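You operate a simulated robot arm through the tools that you are given. There is no shell and no other tool. Be economical: measure what you need, move in short steps, check, and stop when the job is done.

The job below is to be done with a simulated two-armed robot. You get a single attempt, and the scene is never put back.

JOB
Hold the purple splitter on the top of the small table steady with one hand and flip the magnet switch of the purple splitter the other way with the other.

It is judged by the outcome, as a careful person would: the job done as asked, and still so three seconds after it is handed in. It fails if anything else is knocked over, pushed out of place, dropped, spilled or broken.

ROBOT AND FRAMES
Two 7-joint arms with two-finger parallel grippers on one trunk, on a base that drives. Base frame: it is fixed to the floor where the robot stands at the start and does not move with it; the origin is under the middle of the robot, x ahead of it, y to its left, z up. Units: m, rad, N and s.
The left shoulder is at the start at [0.05, 0.187, 1.057], the right one opposite. With the tool pointing down near the work surface each hand reaches from about 0.1 to 0.66 m from the robot's upright axis, wherever it stands, measured 20 degrees to its own side. Places, roughly: magnet switch of the purple splitter [0.6, 0, 0.9]. Payload 3.43 kg a hand.
The tool frame of a hand sits at the grasp point between the pads (the TCP): z along the fingers, y along the line on which they close. The tips reach 0.03 m beyond it. Largest opening 0.094 m; finger width 0.028, thickness 0.01; the body of the gripper, 0.05 by 0.096 m, starts 0.055 m behind the TCP.
Orientation is told as [roll, pitch, yaw] about the base's x, y, z axes, in that order, counted from this pose: with the fingers straight down and closing along the base's y, the tool's x points along the base's -x, its y along +y and its z along -z.

CONTROLS
- The arms move only by the tool step_arm. It takes "left_rows", "right_rows" or both (then of equal length, played together; a hand with none holds still); each is a list of rows, each a list of 7 numbers: the shift along the tool's x, y, z in m, then the turn, a rotation vector about the tool's x, y, z in rad, then the opening, from 0 (shut) to 1 (fully open). In form: [[tx, ty, tz, rx, ry, rz, hand], ...]. A call has 1 to 12 rows; each row shifts and turns the commanded pose from where the row before left it, along the tool's axes as they then stand. A row lasts 0.2 s, in which the tool goes at most 0.05 m and 0.15 rad; a call with a longer step from one row to the next is refused whole, and so is a gripper value outside its range. A pose out of reach is approached as far as the arm can. The call stops where the force on the tool passes 40 N (or 10 N more than at its start, if that is more) or the arm is blocked; 0.2 s more then pass. Each finger travels about 0.153 m/s and halts on what it meets, pressing with about 31 N; the grip force reading is that of the motor and also rises with nothing between the fingers. The clock runs only during rows and for 0.2 s after the last one: add rows that do not move to give the fingers time. The reply holds the time, the measured pose of the TCP, the force on the tool along the base axes, the opening and the grip force, in the units named above and with some noise, with the torque about the TCP (base axes, N m) and any sound that the robot's microphone picked up.
- Cameras (640 x 400 px; columns grow to the right, rows downward): "scene" is now at [0.1522, 0.0059, 1.2491]; the picture's right is [0.05, -1.00, 0.00], its down [-0.27, -0.01, -0.96] and it looks along [0.96, 0.05, -0.28] (base axes); focal length 214 px, centre (320, 200). "left" rides on the left gripper at [0.076, -0.014, -0.103] in its tool frame; the picture's right is [0.18, 0.98, 0.00], its down [-0.75, 0.14, -0.64] and it looks along [-0.63, 0.12, 0.77] (tool axes); focal length 243 px, centre (320, 200). "right" rides on the right gripper at [0.076, 0.014, -0.103] in its tool frame; the picture's right is [-0.18, 0.98, 0.00], its down [-0.75, -0.14, -0.64] and it looks along [-0.63, -0.12, 0.77] (tool axes); focal length 243 px, centre (320, 200).
- capture(camera): a new picture of that camera. No time passes.
- move_column(by): slides the trunk up (or, below 0, down) by that many m; the arms and the scene camera ride with it, the base frame stays. It gives what a move gives, with no picture.
- steer(legs): drives the robot by 1 to 6 legs, each [ahead, left, turn to the left] in m, m and rad, along the robot's own axes; the way and the turn of a leg run together, so that a leg with both is an arc; at most 1.5 m and 3.142 rad a leg. The arms and the cameras ride along, it lands a little off, and it stops where it bumps. It gives what a move gives.
- turn_head(pan, tilt): turns the head with the scene camera to pan (to the left, within 1.396 rad either way) and tilt (down, from -0.506 to 1.204), counted from straight ahead of the robot. It gives what a move gives.
- probe_pixels(camera, pixels): for up to 12 pixels [column, row] of the newest picture of that camera ("zoom" is the newest enlarged one), the place [x, y, z] in the base frame of the surface seen there, good to about 0.003 m. No time passes.
- zoom(camera, box): a new picture of the part [left, top, right, bottom] of that camera's present view, enlarged. No time passes.
- job_done(): hands the job in; it is judged then, once.

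Go step by step. Measure first, check grasps and placings, and put right what went wrong. The budget is 80 turns and 70 pictures, counting those below and the enlarged ones. Unless the task says otherwise, let go and move clear before handing in, and close with one line.

The tools are called as name(argument=value, ...) on one line, values as JSON. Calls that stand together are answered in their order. step_arm: Moves the arms, as the interface text tells. Its arguments: {"type":"object","properties":{"left_rows":{"type":"array","items":{"type":"array","items":{"type":"number"}}},"right_rows":{"type":"array","items":{"type":"array","items":{"type":"number"}}}},"required":[]} The other tools are called the same way: move_column (by) slides the trunk up or down; steer (legs) drives the base; turn_head (pan, tilt) turns the head that bears the scene camera; capture (camera) takes a picture; probe_pixels (camera, pixels) gives the place of the surface under pixels of a picture; zoom (camera, box) takes an enlarged picture of a part of a camera's view; job_done () hands the job in.

At the start:

```text
t: 0.0
left_tool_pos: [0.4681, 0.1707, 1.2397]
left_tool_rot: [-0.002, -0.003, 0.001]
left_wrist_force: [-0.8, -0.4, 0.0]
left_ft_torque: [-0.04, 0.0, -0.02]
left_width: 0.094
left_grip_force: 0.0
right_tool_pos: [0.3661, -0.1685, 1.2247]
right_tool_rot: [0.0, 0.002, -0.002]
right_wrist_force: [-0.2, -0.2, 0.9]
right_ft_torque: [0.0, 0.0, 0.01]
right_width: 0.0939
right_grip_force: 0.0
trunk travel left (down, up): [-0.272, 0.159]
robot x, y, heading: [-0.0026, 0.0014, -0.0]
head pan, tilt: [0.047, 0.279]
```

scene: 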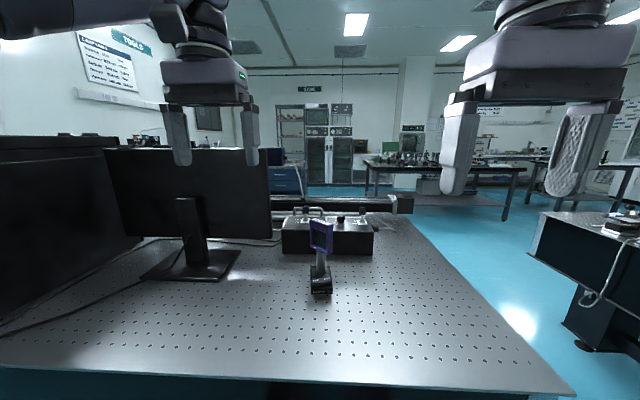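
right: 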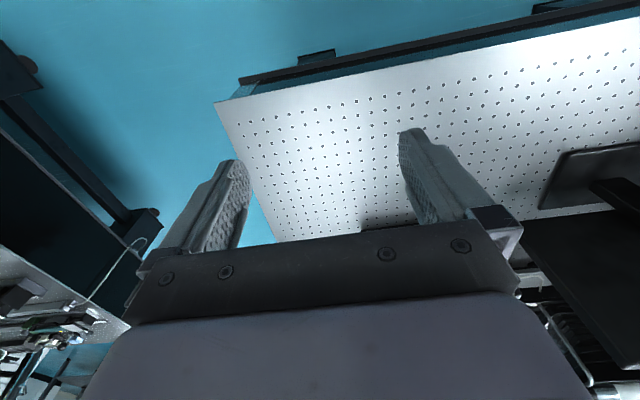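
left: 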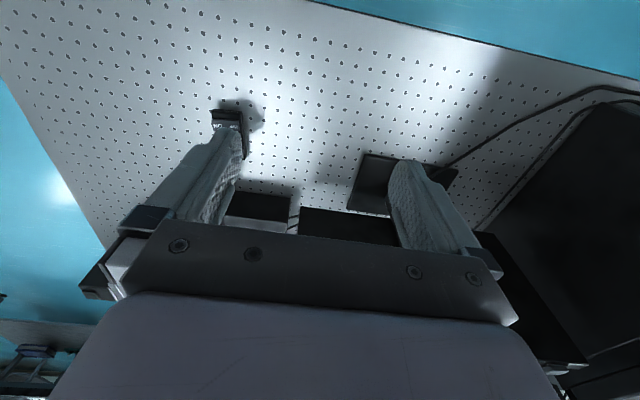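

The purple splitter stands on the optical table around scene pixel (321,235), on a post and a black base at (321,285). I'll zoom in to see it in detail.

zoom(camera="scene", box=[270, 200, 370, 305])

zoom(camera="scene", box=[300, 255, 345, 300])

```text
3.81 times, centred on (320, 252) of scene
```

zoom: 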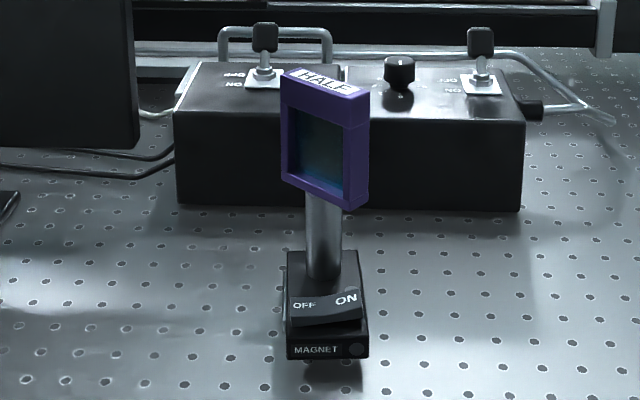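

```text
8.89 times, centred on (322, 278) of scene
```

zoom: 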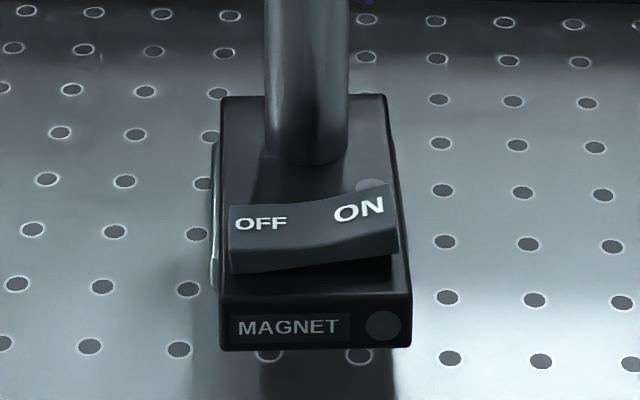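

The rocker's right (ON) end is raised and its left (OFF) end is down, so the ON end has to be pressed down. I'll probe the geometry next.

probe_pixels(camera="zoom", pixels=[[240, 222], [385, 200], [360, 210], [235, 262], [388, 245], [222, 100], [384, 98], [222, 300], [408, 297], [408, 345], [306, 140], [500, 250]])

zoom(camera="scene", box=[295, 205, 350, 265])

```text
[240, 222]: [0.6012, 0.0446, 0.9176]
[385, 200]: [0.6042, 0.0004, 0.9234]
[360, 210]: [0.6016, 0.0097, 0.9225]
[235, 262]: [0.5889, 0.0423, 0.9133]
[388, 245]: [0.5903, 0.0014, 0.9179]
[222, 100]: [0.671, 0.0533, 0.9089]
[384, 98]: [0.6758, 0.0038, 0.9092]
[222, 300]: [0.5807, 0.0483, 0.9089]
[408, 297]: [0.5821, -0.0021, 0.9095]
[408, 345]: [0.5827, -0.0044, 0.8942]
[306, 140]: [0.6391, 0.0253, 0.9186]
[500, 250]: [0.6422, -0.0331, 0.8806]
```

```text
6.67 times, centred on (322, 235) of scene
```

zoom: 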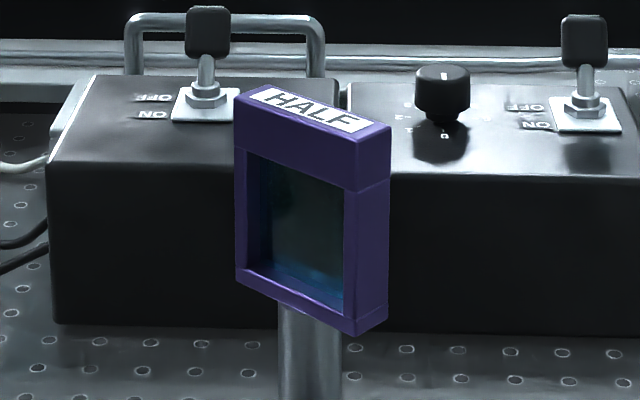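

The base spans x 0.581–0.675, y −0.003–0.05, top z 0.909, and the ON end of the rocker is near (0.597, 0.004, 0.922). Now I'll measure the head, the post, the monitor and the table.

probe_pixels(camera="zoom", pixels=[[237, 98], [236, 278], [265, 88], [388, 125], [357, 140], [358, 332], [386, 320], [310, 330], [288, 370], [335, 370], [310, 390], [300, 295]])

probe_pixels(camera="scene", pixels=[[268, 150], [268, 235], [240, 250], [220, 280], [143, 278], [110, 165], [190, 230], [320, 380], [290, 250], [374, 232], [300, 208], [190, 160]])

```text
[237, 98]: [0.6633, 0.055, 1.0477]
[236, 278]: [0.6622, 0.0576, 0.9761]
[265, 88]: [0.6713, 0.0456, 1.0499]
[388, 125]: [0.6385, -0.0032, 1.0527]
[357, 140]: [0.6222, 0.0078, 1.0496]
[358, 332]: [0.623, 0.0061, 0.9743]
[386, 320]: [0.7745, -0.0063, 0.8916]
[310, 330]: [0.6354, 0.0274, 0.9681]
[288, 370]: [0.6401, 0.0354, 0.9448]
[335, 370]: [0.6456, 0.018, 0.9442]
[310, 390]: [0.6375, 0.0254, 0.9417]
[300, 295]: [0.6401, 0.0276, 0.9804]
```

```text
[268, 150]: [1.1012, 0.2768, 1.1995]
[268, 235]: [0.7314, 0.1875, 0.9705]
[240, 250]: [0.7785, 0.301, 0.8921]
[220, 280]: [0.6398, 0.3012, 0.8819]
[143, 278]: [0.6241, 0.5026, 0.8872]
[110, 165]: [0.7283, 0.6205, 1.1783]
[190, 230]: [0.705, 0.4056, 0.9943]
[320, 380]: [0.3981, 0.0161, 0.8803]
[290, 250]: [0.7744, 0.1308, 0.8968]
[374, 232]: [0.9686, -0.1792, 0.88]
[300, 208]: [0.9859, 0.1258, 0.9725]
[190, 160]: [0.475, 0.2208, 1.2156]
```

Table z is 0.88, the post axis is about (0.647, 0.026) and bare over z 0.91–0.973, and the head spans z 0.975–1.05, turned about 40°. The left hand will grip the post from the front-left, tilted 35° down. The right hand, closed and leaning to the right, will press the ON end. I'll orient both hands up high first.

step_arm(left_rows=[[0, 0, 0, 0, 0, 0.137, 1], [0, 0, 0, 0, 0, 0.137, 1], [0, 0, 0, 0, 0, 0.137, 1], [0, 0, 0, 0, 0, 0.137, 1], [0, 0, 0, 0, 0, 0.137, 0.8], [0, 0, 0, 0, 0, 0.137, 0.7], [0, 0, 0, 0, 0, 0.138, 0.65], [0, 0, 0, 0, -0.137, 0, 0.65], [0, 0, 0, 0, -0.137, 0, 0.65], [0, 0, 0, 0, -0.137, 0, 0.65], [0, 0, 0, 0, -0.137, 0, 0.65], [0, 0, 0, 0, -0.137, 0, 0.65]], right_rows=[[0, 0, 0, -0.122, 0, 0, 0.8], [0, 0, 0, -0.122, 0, 0, 0.6], [0, 0, 0, -0.122, 0, 0, 0.4], [0, 0, 0, -0.122, 0, 0, 0.2], [0, 0, 0, -0.122, 0, 0, 0], [0, 0, 0, 0, 0, 0, 0], [0, 0, 0, 0, 0, 0, 0], [0, 0, 0, 0, 0, 0, 0], [0, 0, 0, 0, 0, 0, 0], [0, 0, 0, 0, 0, 0, 0], [0, 0, 0, 0, 0, 0, 0], [0, 0, 0, 0, 0, 0, 0]])

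```text
t: 2.6
left_tool_pos: [0.3996, 0.1424, 1.1731]
left_tool_rot: [0.001, -0.688, -0.959]
left_wrist_force: [-0.7, 1.1, -0.4]
left_ft_torque: [0.02, -0.01, 0.03]
left_width: 0.0609
left_grip_force: 0.0
left hand out of reach, approached as far as the arm can: row 3, 4, 5, 6, 7
right_tool_pos: [0.3673, -0.1687, 1.2249]
right_tool_rot: [0.611, 0.0, -0.001]
right_wrist_force: [-1.7, -0.7, -0.4]
right_ft_torque: [0.01, 0.0, 0.03]
right_width: 0.0001
right_grip_force: 30.6
trunk travel left (down, up): [-0.272, 0.159]
robot x, y, heading: [0.0013, 0.0009, 0.004]
head pan, tilt: [0.047, 0.279]
```

The left orientation is nearly there, though its position shifted because of reach limits. I'll finish the pitch and re-read the pose.

step_arm(left_rows=[[0, 0, 0, 0, -0.136, 0, 0.65], [0, 0, 0, 0, -0.136, 0, 0.65], [0, 0, 0, 0, 0, 0, 0.65]])

```text
t: 3.4
left_tool_pos: [0.3991, 0.1427, 1.1743]
left_tool_rot: [0.0, -0.959, -0.959]
left_wrist_force: [0.9, 1.2, 0.0]
left_ft_torque: [0.01, 0.0, 0.0]
left_width: 0.0613
left_grip_force: 0.0
right_tool_pos: [0.366, -0.1699, 1.2256]
right_tool_rot: [0.611, 0.001, -0.002]
right_wrist_force: [0.0, -0.5, -0.1]
right_ft_torque: [0.0, 0.0, -0.01]
right_width: 0.0
right_grip_force: 31.2
trunk travel left (down, up): [-0.272, 0.159]
robot x, y, heading: [-0.0007, 0.0016, -0.004]
head pan, tilt: [0.047, 0.279]
```

Left orientation is reached. Now I'll move the left hand to the pre-grasp pose, 0.13 m back from the post along the tool axis.

step_arm(left_rows=[[0.008, 0.0194, 0.0286, 0, 0, 0, 0.65], [0.008, 0.0194, 0.0286, 0, 0, 0, 0.65], [0.008, 0.0194, 0.0286, 0, 0, 0, 0.65], [0.008, 0.0194, 0.0286, 0, 0, 0, 0.65], [0.008, 0.0194, 0.0286, 0, 0, 0, 0.65], [0.008, 0.0194, 0.0286, 0, 0, 0, 0.65], [0.008, 0.0194, 0.0286, 0, 0, 0, 0.65], [0, 0, 0, 0, 0, 0, 0.65]])

capture(camera="scene")

capture(camera="left")

```text
t: 5.2
left_tool_pos: [0.4782, 0.1287, 1.1039]
left_tool_rot: [-0.002, -0.958, -0.954]
left_wrist_force: [0.0, 0.0, 0.7]
left_ft_torque: [0.0, 0.02, -0.01]
left_width: 0.0611
left_grip_force: 0.0
left hand out of reach, approached as far as the arm can: row 4, 5, 6, 7
right_tool_pos: [0.3667, -0.1685, 1.2241]
right_tool_rot: [0.61, 0.001, -0.002]
right_wrist_force: [-0.4, 0.6, 0.7]
right_ft_torque: [-0.01, 0.03, -0.02]
right_width: 0.0
right_grip_force: 31.0
trunk travel left (down, up): [-0.272, 0.159]
robot x, y, heading: [-0.0018, 0.0014, 0.002]
head pan, tilt: [0.047, 0.279]
```

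```text
63 pictures are left
```

scene: 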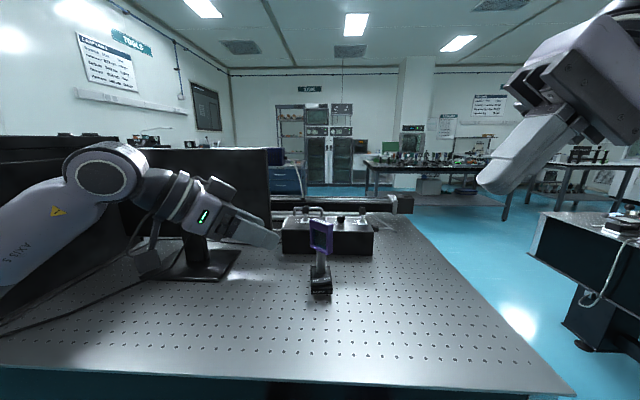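

```text
62 pictures are left
```

left: 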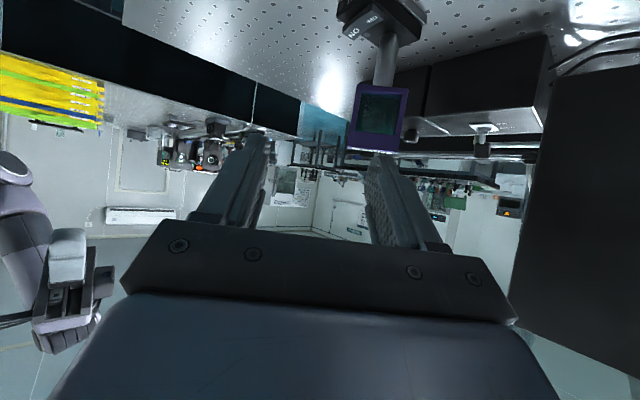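

The left hand stopped short at (0.478, 0.129, 1.104) on a joint limit. I'll probe the arm's shape to decide how to relieve it.

probe_pixels(camera="scene", pixels=[[100, 178], [30, 240], [170, 195], [203, 215], [260, 238], [150, 262], [5, 280]])

turn_head(pan=0.5, tilt=0.6)

capture(camera="scene")

```text
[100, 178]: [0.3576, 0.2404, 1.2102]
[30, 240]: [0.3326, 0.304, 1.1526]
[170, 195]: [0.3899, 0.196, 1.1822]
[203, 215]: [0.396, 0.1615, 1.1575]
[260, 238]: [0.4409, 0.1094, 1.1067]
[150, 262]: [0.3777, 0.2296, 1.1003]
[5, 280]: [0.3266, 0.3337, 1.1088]
```

```text
t: 6.1
left_tool_pos: [0.4775, 0.1303, 1.1042]
left_tool_rot: [-0.001, -0.961, -0.955]
left_wrist_force: [-0.7, 0.0, 0.4]
left_ft_torque: [0.01, 0.01, -0.01]
left_width: 0.061
left_grip_force: 0.0
right_tool_pos: [0.367, -0.1698, 1.2248]
right_tool_rot: [0.611, -0.003, 0.0]
right_wrist_force: [0.4, 0.7, -0.1]
right_ft_torque: [-0.01, -0.01, -0.01]
right_width: 0.0
right_grip_force: 30.9
trunk travel left (down, up): [-0.272, 0.159]
robot x, y, heading: [-0.0014, 0.0006, 0.002]
head pan, tilt: [0.499, 0.6]
```

```text
61 pictures are left
```

scene: 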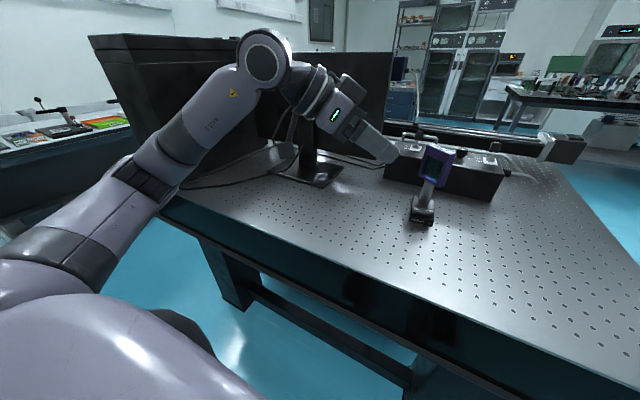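

The forearm is rising from a low elbow and the wrist is bent sharply. Raising the trunk should flatten the forearm, so I'll do that and then retry the approach downward.

move_column(by=0.15)

step_arm(left_rows=[[0.03, 0, 0.02, 0, 0, 0, 0.65], [0.03, 0, 0.02, 0, 0, 0, 0.65], [0.03, 0, 0.02, 0, 0, 0, 0.65], [0.03, 0, 0.02, 0, 0, 0, 0.65], [0, 0, 0, 0, 0, 0, 0.65]])

```text
t: 7.8
left_tool_pos: [0.4775, 0.1297, 1.253]
left_tool_rot: [-0.001, -0.957, -0.955]
left_wrist_force: [0.2, 0.0, 0.3]
left_ft_torque: [0.03, -0.02, -0.02]
left_width: 0.0613
left_grip_force: 0.1
right_tool_pos: [0.3671, -0.1677, 1.3751]
right_tool_rot: [0.611, 0.0, -0.001]
right_wrist_force: [-0.6, 0.1, -1.1]
right_ft_torque: [0.03, -0.01, -0.03]
right_width: 0.0
right_grip_force: 30.9
trunk travel left (down, up): [-0.422, 0.009]
robot x, y, heading: [0.006, 0.0033, 0.001]
head pan, tilt: [0.499, 0.6]
```

```text
t: 9.1
left_tool_pos: [0.4755, 0.13, 1.2205]
left_tool_rot: [-0.002, -0.96, -0.946]
left_wrist_force: [-0.1, 0.0, -0.3]
left_ft_torque: [0.01, 0.04, 0.02]
left_width: 0.0612
left_grip_force: 0.0
left hand out of reach, approached as far as the arm can: row 2, 3, 4
right_tool_pos: [0.3672, -0.1688, 1.3755]
right_tool_rot: [0.613, 0.0, 0.0]
right_wrist_force: [0.5, -0.3, -0.3]
right_ft_torque: [0.04, -0.01, 0.01]
right_width: 0.0
right_grip_force: 31.0
trunk travel left (down, up): [-0.422, 0.009]
robot x, y, heading: [0.0028, -0.0016, -0.0]
head pan, tilt: [0.499, 0.6]
```

It's still limited at x≈0.477, so the sideways wrist bend looks like the culprit. I'll reduce the yaw by about 0.42 rad and try advancing.

step_arm(left_rows=[[0, 0, 0, -0.1147, 0, -0.0804, 0.65], [0, 0, 0, -0.1147, 0, -0.0804, 0.65], [0, 0, 0, -0.1147, 0, -0.0804, 0.65], [0, 0, 0, 0, 0, 0, 0.65], [0.03, 0, 0.02, 0, 0, 0, 0.65], [0.03, 0, 0.02, 0, 0, 0, 0.65], [0.03, 0, 0.02, 0, 0, 0, 0.65], [0.03, 0, 0.02, 0, 0, 0, 0.65], [0, 0, 0, 0, 0, 0, 0.65]])

```text
t: 11.1
left_tool_pos: [0.4767, 0.1292, 1.0691]
left_tool_rot: [-0.001, -0.961, -0.532]
left_wrist_force: [0.3, 0.1, 0.0]
left_ft_torque: [-0.02, 0.01, 0.02]
left_width: 0.0613
left_grip_force: 0.0
right_tool_pos: [0.3668, -0.1689, 1.3744]
right_tool_rot: [0.609, -0.001, -0.003]
right_wrist_force: [0.8, 0.3, 0.8]
right_ft_torque: [-0.01, -0.03, 0.03]
right_width: 0.0
right_grip_force: 31.6
trunk travel left (down, up): [-0.422, 0.009]
robot x, y, heading: [-0.0027, 0.0008, 0.0]
head pan, tilt: [0.499, 0.6]
```

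That worked. Now I'll move to the pre-grasp point, which lies almost straight along the fingers.

step_arm(left_rows=[[-0.0016, -0.0006, 0.032, 0, 0, 0, 0.65], [-0.0016, -0.0006, 0.032, 0, 0, 0, 0.65], [-0.0016, -0.0006, 0.032, 0, 0, 0, 0.65], [-0.0016, -0.0006, 0.032, 0, 0, 0, 0.65], [0, 0, 0, 0, 0, 0, 0.65]])

capture(camera="left")

turn_head(pan=0.05, tilt=0.55)

capture(camera="scene")

```text
t: 12.2
left_tool_pos: [0.566, 0.0729, 1.0065]
left_tool_rot: [0.0, -0.96, -0.536]
left_wrist_force: [-0.9, -0.6, -0.4]
left_ft_torque: [-0.02, 0.0, 0.02]
left_width: 0.0611
left_grip_force: 0.1
right_tool_pos: [0.3681, -0.1688, 1.3772]
right_tool_rot: [0.612, -0.002, -0.003]
right_wrist_force: [0.1, -0.2, -0.5]
right_ft_torque: [0.01, 0.02, -0.01]
right_width: 0.0
right_grip_force: 31.4
trunk travel left (down, up): [-0.422, 0.009]
robot x, y, heading: [0.0005, 0.0012, 0.001]
head pan, tilt: [0.499, 0.6]
```

```text
60 pictures are left
```

left: 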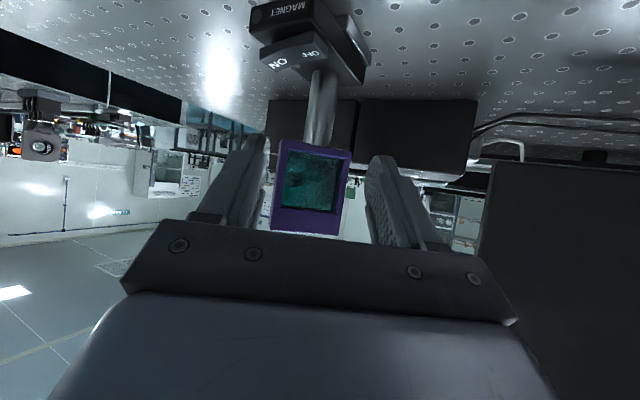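

```text
t: 13.2
left_tool_pos: [0.566, 0.0731, 1.0075]
left_tool_rot: [-0.002, -0.958, -0.535]
left_wrist_force: [-0.5, 1.4, 0.7]
left_ft_torque: [0.01, 0.03, -0.02]
left_width: 0.0609
left_grip_force: 0.1
right_tool_pos: [0.3668, -0.1684, 1.3747]
right_tool_rot: [0.609, 0.0, -0.002]
right_wrist_force: [0.7, -0.1, -0.4]
right_ft_torque: [-0.01, 0.0, 0.0]
right_width: 0.0
right_grip_force: 30.7
trunk travel left (down, up): [-0.422, 0.009]
robot x, y, heading: [0.003, -0.0012, -0.002]
head pan, tilt: [0.051, 0.55]
```

```text
59 pictures are left
```

scene: 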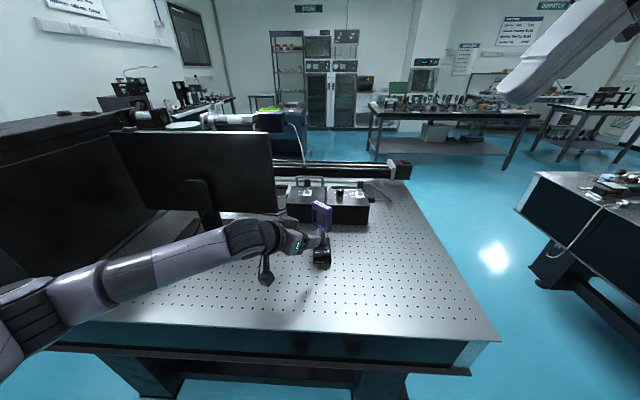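

The left hand is in front of the post and centred. Something, probably the camera bracket, hangs below it at scene (266,275), so I'll check its height and re-measure the post from the left camera.

probe_pixels(camera="scene", pixels=[[266, 277], [266, 262], [322, 243], [318, 238]])

probe_pixels(camera="left", pixels=[[309, 110], [321, 110], [333, 110], [320, 90], [320, 140], [270, 228], [338, 232], [352, 152], [282, 142], [272, 60], [328, 48]])

zoom(camera="scene", box=[220, 190, 360, 300])

```text
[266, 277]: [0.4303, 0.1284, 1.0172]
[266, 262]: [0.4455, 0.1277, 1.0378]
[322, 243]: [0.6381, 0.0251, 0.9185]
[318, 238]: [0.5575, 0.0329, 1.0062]
```

```text
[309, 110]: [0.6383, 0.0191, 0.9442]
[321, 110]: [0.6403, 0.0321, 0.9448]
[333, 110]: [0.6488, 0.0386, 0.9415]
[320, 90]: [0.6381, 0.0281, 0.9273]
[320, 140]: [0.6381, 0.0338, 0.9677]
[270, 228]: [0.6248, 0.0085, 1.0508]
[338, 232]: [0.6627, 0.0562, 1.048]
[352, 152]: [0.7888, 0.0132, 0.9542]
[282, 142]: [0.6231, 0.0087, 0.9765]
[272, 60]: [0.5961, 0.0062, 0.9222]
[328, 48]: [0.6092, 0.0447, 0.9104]
```

```text
3.64 times, centred on (290, 245) of scene
```

zoom: 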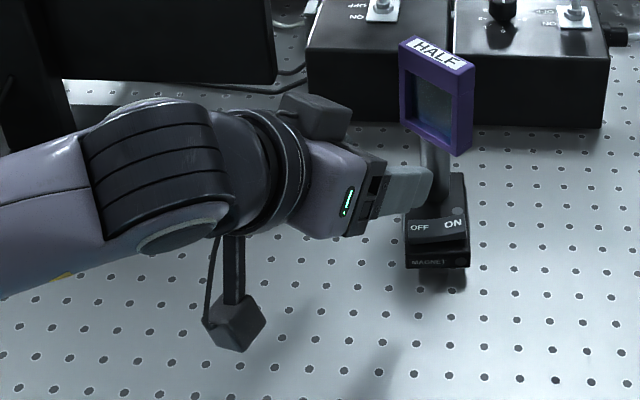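

The bracket will clear the table (z≈0.96 at the grasp), and the post axis is about (0.648, 0.0275). Now I'll advance along the fingers onto the post.

step_arm(left_rows=[[0.0002, 0.0005, 0.021, 0, 0, 0, 0.65], [0.0002, 0.0005, 0.021, 0, 0, 0, 0.65], [0.0002, 0.0005, 0.021, 0, 0, 0, 0.65], [0.0002, 0.0005, 0.021, 0, 0, 0, 0.65], [0.0001, 0.0004, 0.021, 0, 0, 0, 0.65], [0, 0, 0, 0, 0, 0, 0.65]])

capture(camera="left")

zoom(camera="scene", box=[250, 190, 370, 290])

```text
t: 14.6
left_tool_pos: [0.6424, 0.0303, 0.9466]
left_tool_rot: [-0.001, -0.958, -0.533]
left_wrist_force: [0.0, 0.3, 0.4]
left_ft_torque: [0.02, -0.02, 0.02]
left_width: 0.0611
left_grip_force: 0.1
right_tool_pos: [0.3659, -0.1677, 1.3745]
right_tool_rot: [0.611, -0.001, -0.001]
right_wrist_force: [0.2, -0.1, 0.1]
right_ft_torque: [-0.01, -0.01, -0.01]
right_width: 0.0
right_grip_force: 30.9
trunk travel left (down, up): [-0.422, 0.009]
robot x, y, heading: [-0.0019, -0.0012, 0.001]
head pan, tilt: [0.051, 0.55]
```

```text
57 pictures are left
```

left: 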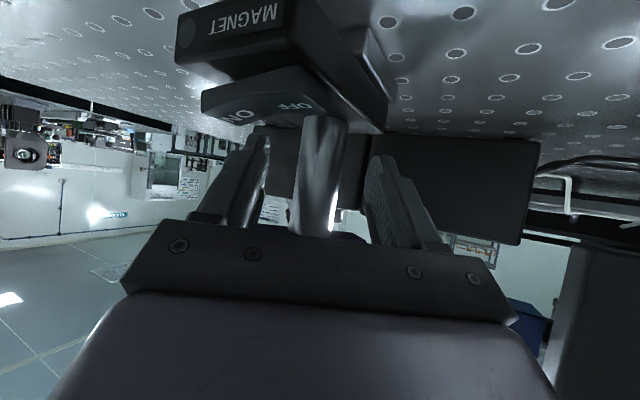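

```text
4.00 times, centred on (310, 240) of scene
```

zoom: 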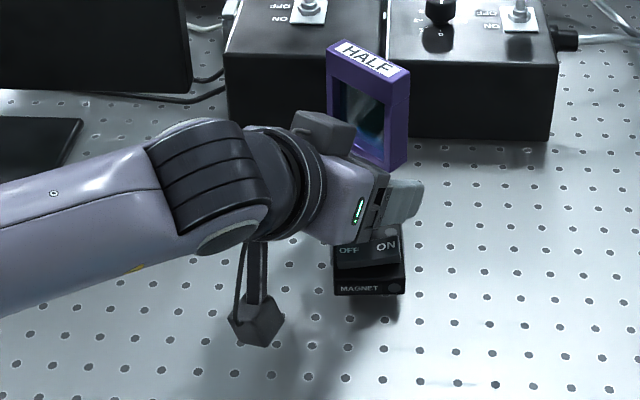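

The post at left-camera (318,170) sits centred between the fingers, so I'll close gently.

step_arm(left_rows=[[0, 0, 0, 0, 0, 0, 0.5], [0, 0, 0, 0, 0, 0, 0.4], [0, 0, 0, 0, 0, 0, 0.32], [0, 0, 0, 0, 0, 0, 0.26], [0, 0, 0, 0, 0, 0, 0.2], [0, 0, 0, 0, 0, 0, 0.12], [0, 0, 0, 0, 0, 0, 0], [0, 0, 0, 0, 0, 0, 0], [0, 0, 0, 0, 0, 0, 0]])

capture(camera="left")

```text
t: 16.6
left_tool_pos: [0.6414, 0.0308, 0.9459]
left_tool_rot: [-0.003, -0.957, -0.534]
left_wrist_force: [0.4, -1.0, 0.6]
left_ft_torque: [-0.04, -0.04, -0.05]
left_width: 0.0285
left_grip_force: 30.9
right_tool_pos: [0.3667, -0.1693, 1.3751]
right_tool_rot: [0.609, -0.001, -0.002]
right_wrist_force: [-0.6, 0.1, 0.5]
right_ft_torque: [-0.02, 0.0, -0.03]
right_width: 0.0001
right_grip_force: 31.2
trunk travel left (down, up): [-0.422, 0.009]
robot x, y, heading: [0.0007, -0.0025, -0.001]
head pan, tilt: [0.051, 0.55]
```

```text
55 pictures are left
```

left: 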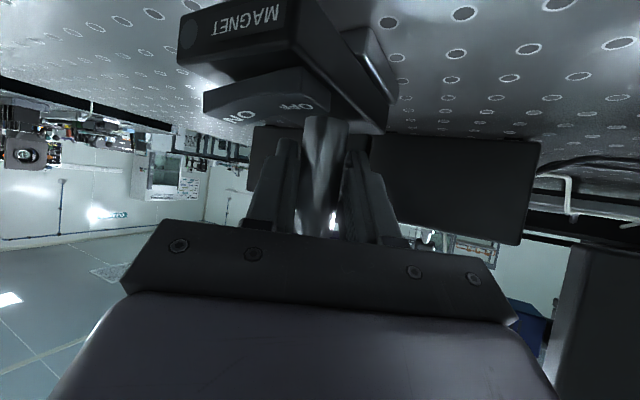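

The post is firmly held (width 0.0285, grip 31 N). I'll re-probe the rocker's ON end from this view, tilt the closed right hand to about 50°, and bring it to a waypoint right of the splitter.

probe_pixels(camera="left", pixels=[[215, 113], [235, 117], [255, 114], [212, 95], [300, 105]])

step_arm(right_rows=[[0, 0, 0, -0.131, 0, 0, 0], [0, 0, 0, -0.131, 0, 0, 0], [-0.0256, -0.0199, 0.0238, 0, 0, 0, 0], [-0.0256, -0.0199, 0.0238, 0, 0, 0, 0], [-0.0256, -0.0199, 0.0238, 0, 0, 0, 0], [-0.0256, -0.0199, 0.0238, 0, 0, 0, 0], [-0.0256, -0.0199, 0.0238, 0, 0, 0, 0], [-0.0256, -0.0199, 0.0238, 0, 0, 0, 0], [-0.0256, -0.0199, 0.0238, 0, 0, 0, 0], [-0.0256, -0.0199, 0.0238, 0, 0, 0, 0], [-0.0256, -0.0199, 0.0238, 0, 0, 0, 0], [0, 0, 0, 0, 0, 0, 0]])

```text
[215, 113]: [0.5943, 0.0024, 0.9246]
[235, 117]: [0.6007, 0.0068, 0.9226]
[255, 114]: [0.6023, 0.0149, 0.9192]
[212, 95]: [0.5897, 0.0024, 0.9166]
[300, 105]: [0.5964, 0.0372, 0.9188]
```

```text
t: 19.1
left_tool_pos: [0.6427, 0.0312, 0.9454]
left_tool_rot: [-0.003, -0.96, -0.536]
left_wrist_force: [0.5, 1.2, 1.6]
left_ft_torque: [0.04, 0.04, -0.01]
left_width: 0.0282
left_grip_force: 31.0
right_tool_pos: [0.5974, -0.1196, 1.0993]
right_tool_rot: [0.872, 0.0, -0.002]
right_wrist_force: [-0.7, -0.3, 0.9]
right_ft_torque: [0.01, 0.0, 0.02]
right_width: 0.0
right_grip_force: 31.1
trunk travel left (down, up): [-0.422, 0.009]
robot x, y, heading: [0.0015, -0.0032, -0.005]
head pan, tilt: [0.051, 0.55]
```

The right hand is at the waypoint as planned. Next I'll move to hover about 3.5 cm above the ON end.

step_arm(right_rows=[[0, -0.0032, 0.031, 0, 0, 0, 0], [0, -0.0032, 0.031, 0, 0, 0, 0], [0, -0.0032, 0.031, 0, 0, 0, 0], [0, -0.0032, 0.031, 0, 0, 0, 0], [0, -0.0032, 0.031, 0, 0, 0, 0], [0, 0, 0, 0, 0, 0, 0]])

zoom(camera="scene", box=[260, 190, 380, 290])

capture(camera="left")

```text
t: 20.6
left_tool_pos: [0.6416, 0.0321, 0.947]
left_tool_rot: [0.004, -0.958, -0.536]
left_wrist_force: [4.4, 7.4, 0.3]
left_ft_torque: [-0.58, -0.82, -0.37]
left_width: 0.0281
left_grip_force: 31.2
right_tool_pos: [0.5977, -0.0114, 0.9895]
right_tool_rot: [0.875, -0.002, -0.005]
right_wrist_force: [-1.2, -10.3, 11.8]
right_ft_torque: [0.21, -0.12, -0.07]
right_width: 0.0001
right_grip_force: 31.1
trunk travel left (down, up): [-0.422, 0.009]
robot x, y, heading: [0.0024, -0.0001, 0.001]
head pan, tilt: [0.051, 0.55]
```

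```text
4.00 times, centred on (320, 240) of scene
```

zoom: 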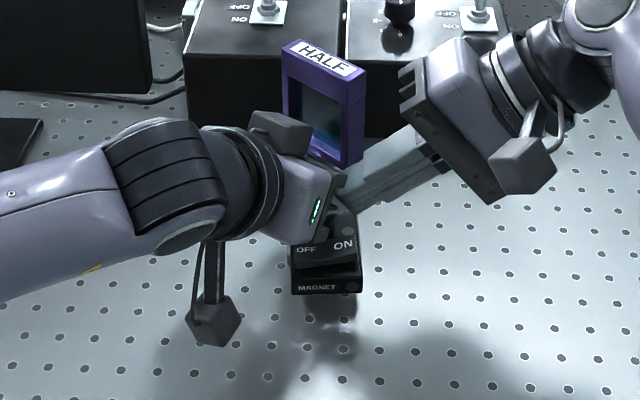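

```text
53 pictures are left
```

left: 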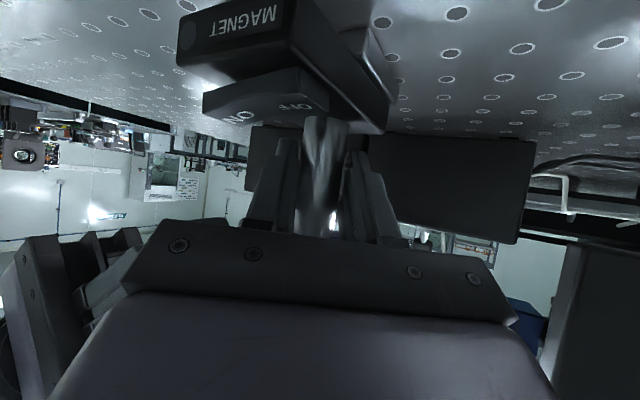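

The right fingertip touched the left gripper's corner (about 11 N), though the left hand and splitter barely moved. I'll back the right hand off along its fingers, lower it outside, then slide in under the left gripper body.

step_arm(right_rows=[[0, 0, -0.0225, 0, 0, 0, 0], [0, 0, -0.0225, 0, 0, 0, 0], [-0.001, -0.0222, 0.0187, 0, 0, 0, 0], [0, -0.0222, 0.0187, 0, 0, 0, 0], [0, 0, 0, 0, 0, 0, 0]])

zoom(camera="scene", box=[280, 205, 370, 280])

capture(camera="right")

```text
t: 21.8
left_tool_pos: [0.6423, 0.0299, 0.9462]
left_tool_rot: [-0.003, -0.959, -0.533]
left_wrist_force: [-0.4, -2.0, 0.4]
left_ft_torque: [-0.02, 0.09, -0.01]
left_width: 0.0285
left_grip_force: 31.0
right_tool_pos: [0.5984, -0.0438, 0.9604]
right_tool_rot: [0.876, -0.001, -0.003]
right_wrist_force: [0.7, -0.6, -0.3]
right_ft_torque: [-0.01, 0.03, -0.01]
right_width: 0.0
right_grip_force: 31.4
trunk travel left (down, up): [-0.422, 0.009]
robot x, y, heading: [0.0004, -0.0025, -0.0]
head pan, tilt: [0.051, 0.55]
```

```text
5.33 times, centred on (325, 242) of scene
```

zoom: 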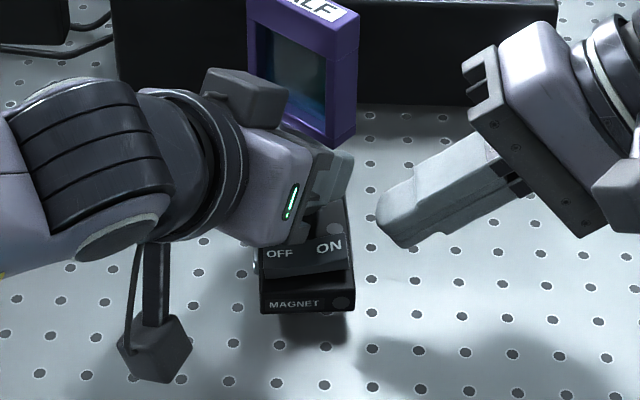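

```text
51 pictures are left
```

right: 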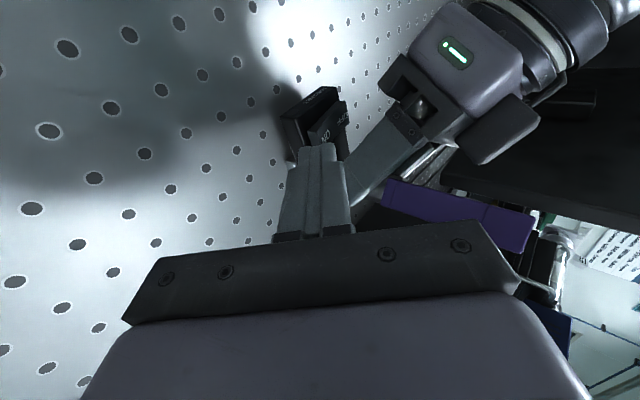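

Contact is cleared and both hands are stable. Now I'll slide the right tip +y by about 3 cm over the ON end, roughly 8 mm above it.

step_arm(right_rows=[[0, 0.0066, 0.0079, 0, 0, 0, 0], [0, 0.0066, 0.0079, 0, 0, 0, 0], [0, 0.0066, 0.0079, 0, 0, 0, 0], [0, 0, 0, 0, 0, 0, 0]])

zoom(camera="scene", box=[290, 215, 360, 275])

zoom(camera="left", box=[150, 0, 400, 200])

```text
t: 22.8
left_tool_pos: [0.6419, 0.0309, 0.9458]
left_tool_rot: [0.001, -0.958, -0.534]
left_wrist_force: [-0.7, -0.9, -0.1]
left_ft_torque: [-0.02, -0.06, -0.06]
left_width: 0.0281
left_grip_force: 31.1
right_tool_pos: [0.596, -0.0148, 0.9594]
right_tool_rot: [0.874, -0.001, -0.002]
right_wrist_force: [0.7, 0.2, 0.8]
right_ft_torque: [0.01, -0.01, 0.01]
right_width: 0.0001
right_grip_force: 31.1
trunk travel left (down, up): [-0.422, 0.009]
robot x, y, heading: [0.0009, 0.001, 0.002]
head pan, tilt: [0.051, 0.55]
```

```text
6.67 times, centred on (325, 245) of scene
```

zoom: 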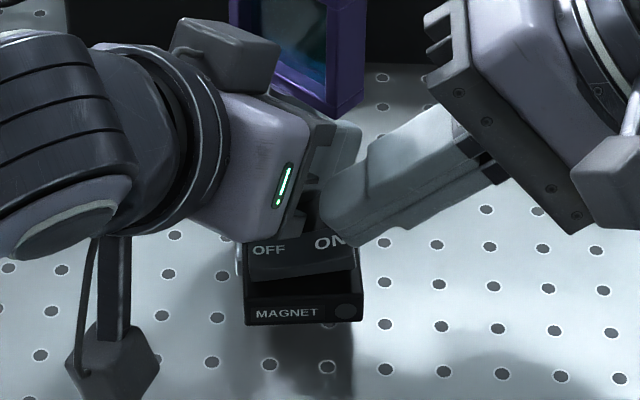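

```text
2.00 times, centred on (275, 100) of left
```

zoom: 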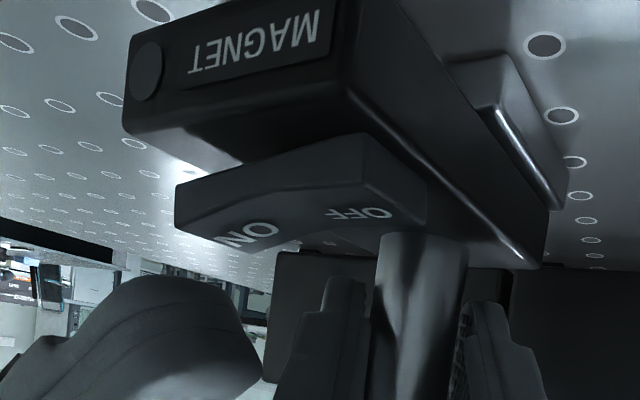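

The tip hovers over the ON end without contact. I'll shift it 3 mm inward and press straight down in small steps, watching force and sound.

step_arm(right_rows=[[-0.001, 0.0019, 0.0023, 0, 0, 0, 0], [0, -0.0038, 0.0032, 0, 0, 0, 0], [0, -0.0038, 0.0032, 0, 0, 0, 0], [0, -0.0023, 0.0019, 0, 0, 0, 0], [0, 0, 0, 0, 0, 0, 0]])

zoom(camera="left", box=[150, 0, 400, 200])

```text
t: 23.9
left_tool_pos: [0.6424, 0.0311, 0.9459]
left_tool_rot: [-0.004, -0.959, -0.535]
left_wrist_force: [-0.4, 1.1, 0.4]
left_ft_torque: [0.11, 0.18, -0.07]
left_width: 0.0281
left_grip_force: 31.0
right_tool_pos: [0.6003, -0.0116, 0.9463]
right_tool_rot: [0.873, -0.001, -0.001]
right_wrist_force: [0.0, 0.3, -0.2]
right_ft_torque: [0.0, 0.01, 0.0]
right_width: 0.0
right_grip_force: 30.9
trunk travel left (down, up): [-0.422, 0.009]
robot x, y, heading: [-0.0004, 0.003, -0.001]
head pan, tilt: [0.051, 0.55]
```

```text
2.00 times, centred on (275, 100) of left
```

zoom: 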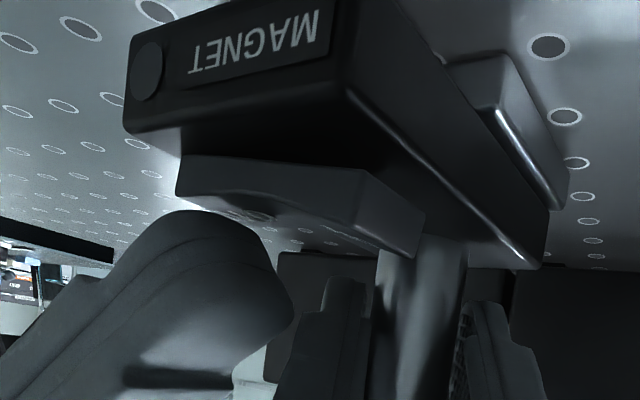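

The rocker has changed: its ON end now sits nearer the base and its OFF end is lifted, with no residual force. I'll back the right hand off and look.

step_arm(right_rows=[[0, 0.0077, -0.0064, 0, 0, 0, 0], [0, -0.012, -0.025, 0, 0, 0, 0], [0, -0.005, -0.03, 0, 0, 0, 0], [0, 0, -0.03, 0, 0, 0, 0], [0, 0, 0, 0, 0, 0, 0]])

zoom(camera="scene", box=[290, 215, 360, 275])

zoom(camera="left", box=[150, 0, 400, 200])

```text
t: 25.1
left_tool_pos: [0.642, 0.0307, 0.9464]
left_tool_rot: [-0.001, -0.961, -0.534]
left_wrist_force: [1.5, 0.2, 0.6]
left_ft_torque: [0.03, 0.04, -0.05]
left_width: 0.0282
left_grip_force: 31.1
right_tool_pos: [0.6007, -0.087, 0.9979]
right_tool_rot: [0.873, 0.0, -0.003]
right_wrist_force: [0.4, -0.5, 0.4]
right_ft_torque: [-0.01, 0.0, 0.01]
right_width: 0.0001
right_grip_force: 31.6
trunk travel left (down, up): [-0.422, 0.009]
robot x, y, heading: [-0.0021, -0.0007, -0.001]
head pan, tilt: [0.051, 0.55]
```

```text
6.67 times, centred on (325, 245) of scene
```

zoom: 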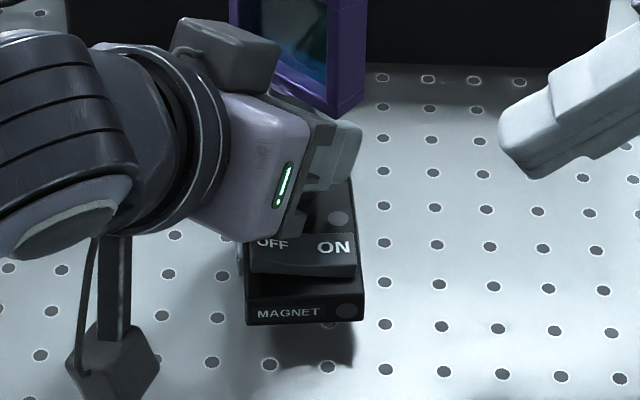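

```text
2.00 times, centred on (275, 100) of left
```

zoom: 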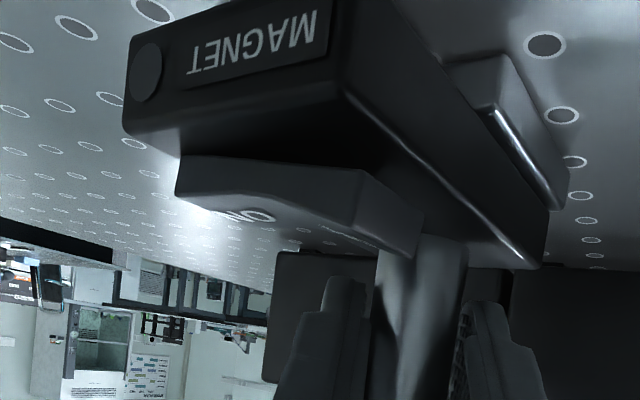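

The rocker has clearly tipped to the ON side and stays there. Before letting go I'll check that it's fully over by probing both ends.

probe_pixels(camera="zoom", pixels=[[180, 175], [183, 198], [215, 210], [270, 215], [360, 172], [415, 250], [365, 195], [412, 215]])

```text
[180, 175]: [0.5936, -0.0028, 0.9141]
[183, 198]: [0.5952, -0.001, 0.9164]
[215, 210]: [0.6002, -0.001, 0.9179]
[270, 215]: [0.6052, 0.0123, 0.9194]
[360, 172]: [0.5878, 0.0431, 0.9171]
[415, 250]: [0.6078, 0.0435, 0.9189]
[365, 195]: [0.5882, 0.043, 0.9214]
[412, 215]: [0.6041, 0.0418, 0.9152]
```

The ON end is down (about 0.917, was 0.9235) and the OFF end is up (about 0.921–0.923, was 0.9176), a mirror of the start and so a full flip. Now I'll open the left hand and withdraw it along its fingers.

step_arm(left_rows=[[0, 0, 0, 0, 0, 0, 0.4], [0, 0, 0, 0, 0, 0, 0.5], [0, 0, 0, 0, 0, 0, 0.65], [0, 0, 0, 0, 0, 0, 0.65], [0, 0, -0.025, 0, 0, 0, 0.65], [0, 0, -0.025, 0, 0, 0, 0.65], [0, 0, -0.03, 0, 0, 0, 0.65], [0, 0, -0.03, 0, 0, 0, 0.65], [0, 0, -0.03, 0, 0, 0, 0.65], [0, 0, -0.03, 0, 0, 0, 0.65], [0, 0, 0, 0, 0, 0, 0.65]])

step_arm(right_rows=[[0, 0, -0.04, 0, 0, 0, 0], [0, 0, -0.04, 0, 0, 0, 0], [0, 0, -0.04, 0, 0, 0, 0], [0, 0, 0, 0, 0, 0, 0]])

zoom(camera="scene", box=[270, 180, 370, 280])

capture(camera="scene")

```text
t: 27.6
left_tool_pos: [0.5228, 0.1031, 1.0432]
left_tool_rot: [0.0, -0.959, -0.533]
left_wrist_force: [0.2, 0.1, 0.4]
left_ft_torque: [0.03, 0.01, 0.03]
left_width: 0.061
left_grip_force: 0.0
right_tool_pos: [0.5996, -0.086, 0.9976]
right_tool_rot: [0.874, -0.001, -0.003]
right_wrist_force: [-0.5, -0.2, 0.2]
right_ft_torque: [0.0, 0.02, 0.04]
right_width: 0.0
right_grip_force: 30.5
trunk travel left (down, up): [-0.422, 0.009]
robot x, y, heading: [-0.0005, 0.0023, -0.003]
head pan, tilt: [0.051, 0.55]
```

```text
t: 28.6
left_tool_pos: [0.5209, 0.103, 1.043]
left_tool_rot: [-0.002, -0.958, -0.533]
left_wrist_force: [-0.1, -0.8, -1.1]
left_ft_torque: [0.0, 0.01, -0.03]
left_width: 0.0611
left_grip_force: 0.1
right_tool_pos: [0.5985, -0.18, 1.0729]
right_tool_rot: [0.873, 0.0, -0.003]
right_wrist_force: [-0.6, -0.1, 0.0]
right_ft_torque: [0.01, 0.0, 0.01]
right_width: 0.0
right_grip_force: 30.7
trunk travel left (down, up): [-0.422, 0.009]
robot x, y, heading: [-0.0026, -0.0006, 0.001]
head pan, tilt: [0.051, 0.55]
```

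```text
4.00 times, centred on (320, 230) of scene
```

zoom: 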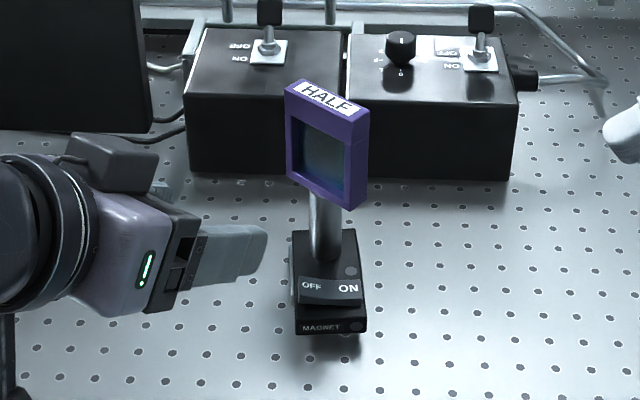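

```text
44 pictures are left
```

scene: 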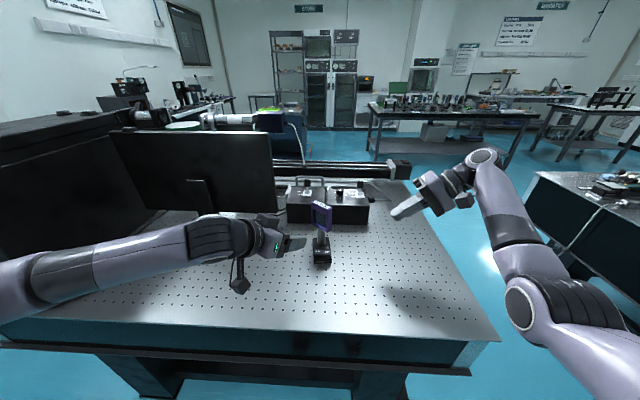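

The splitter stands upright in place with the rocker on ON (zoom pixels (345,288) down, (312,286) up), both hands are clear, and nothing else was disturbed. I'm handing in.

job_done()

```text
The job is handed in.
```

The purple splitter's magnet switch is flipped from OFF to ON. The left hand held the splitter by its post while the right hand pressed the switch. Both hands are now clear, and nothing else was moved.
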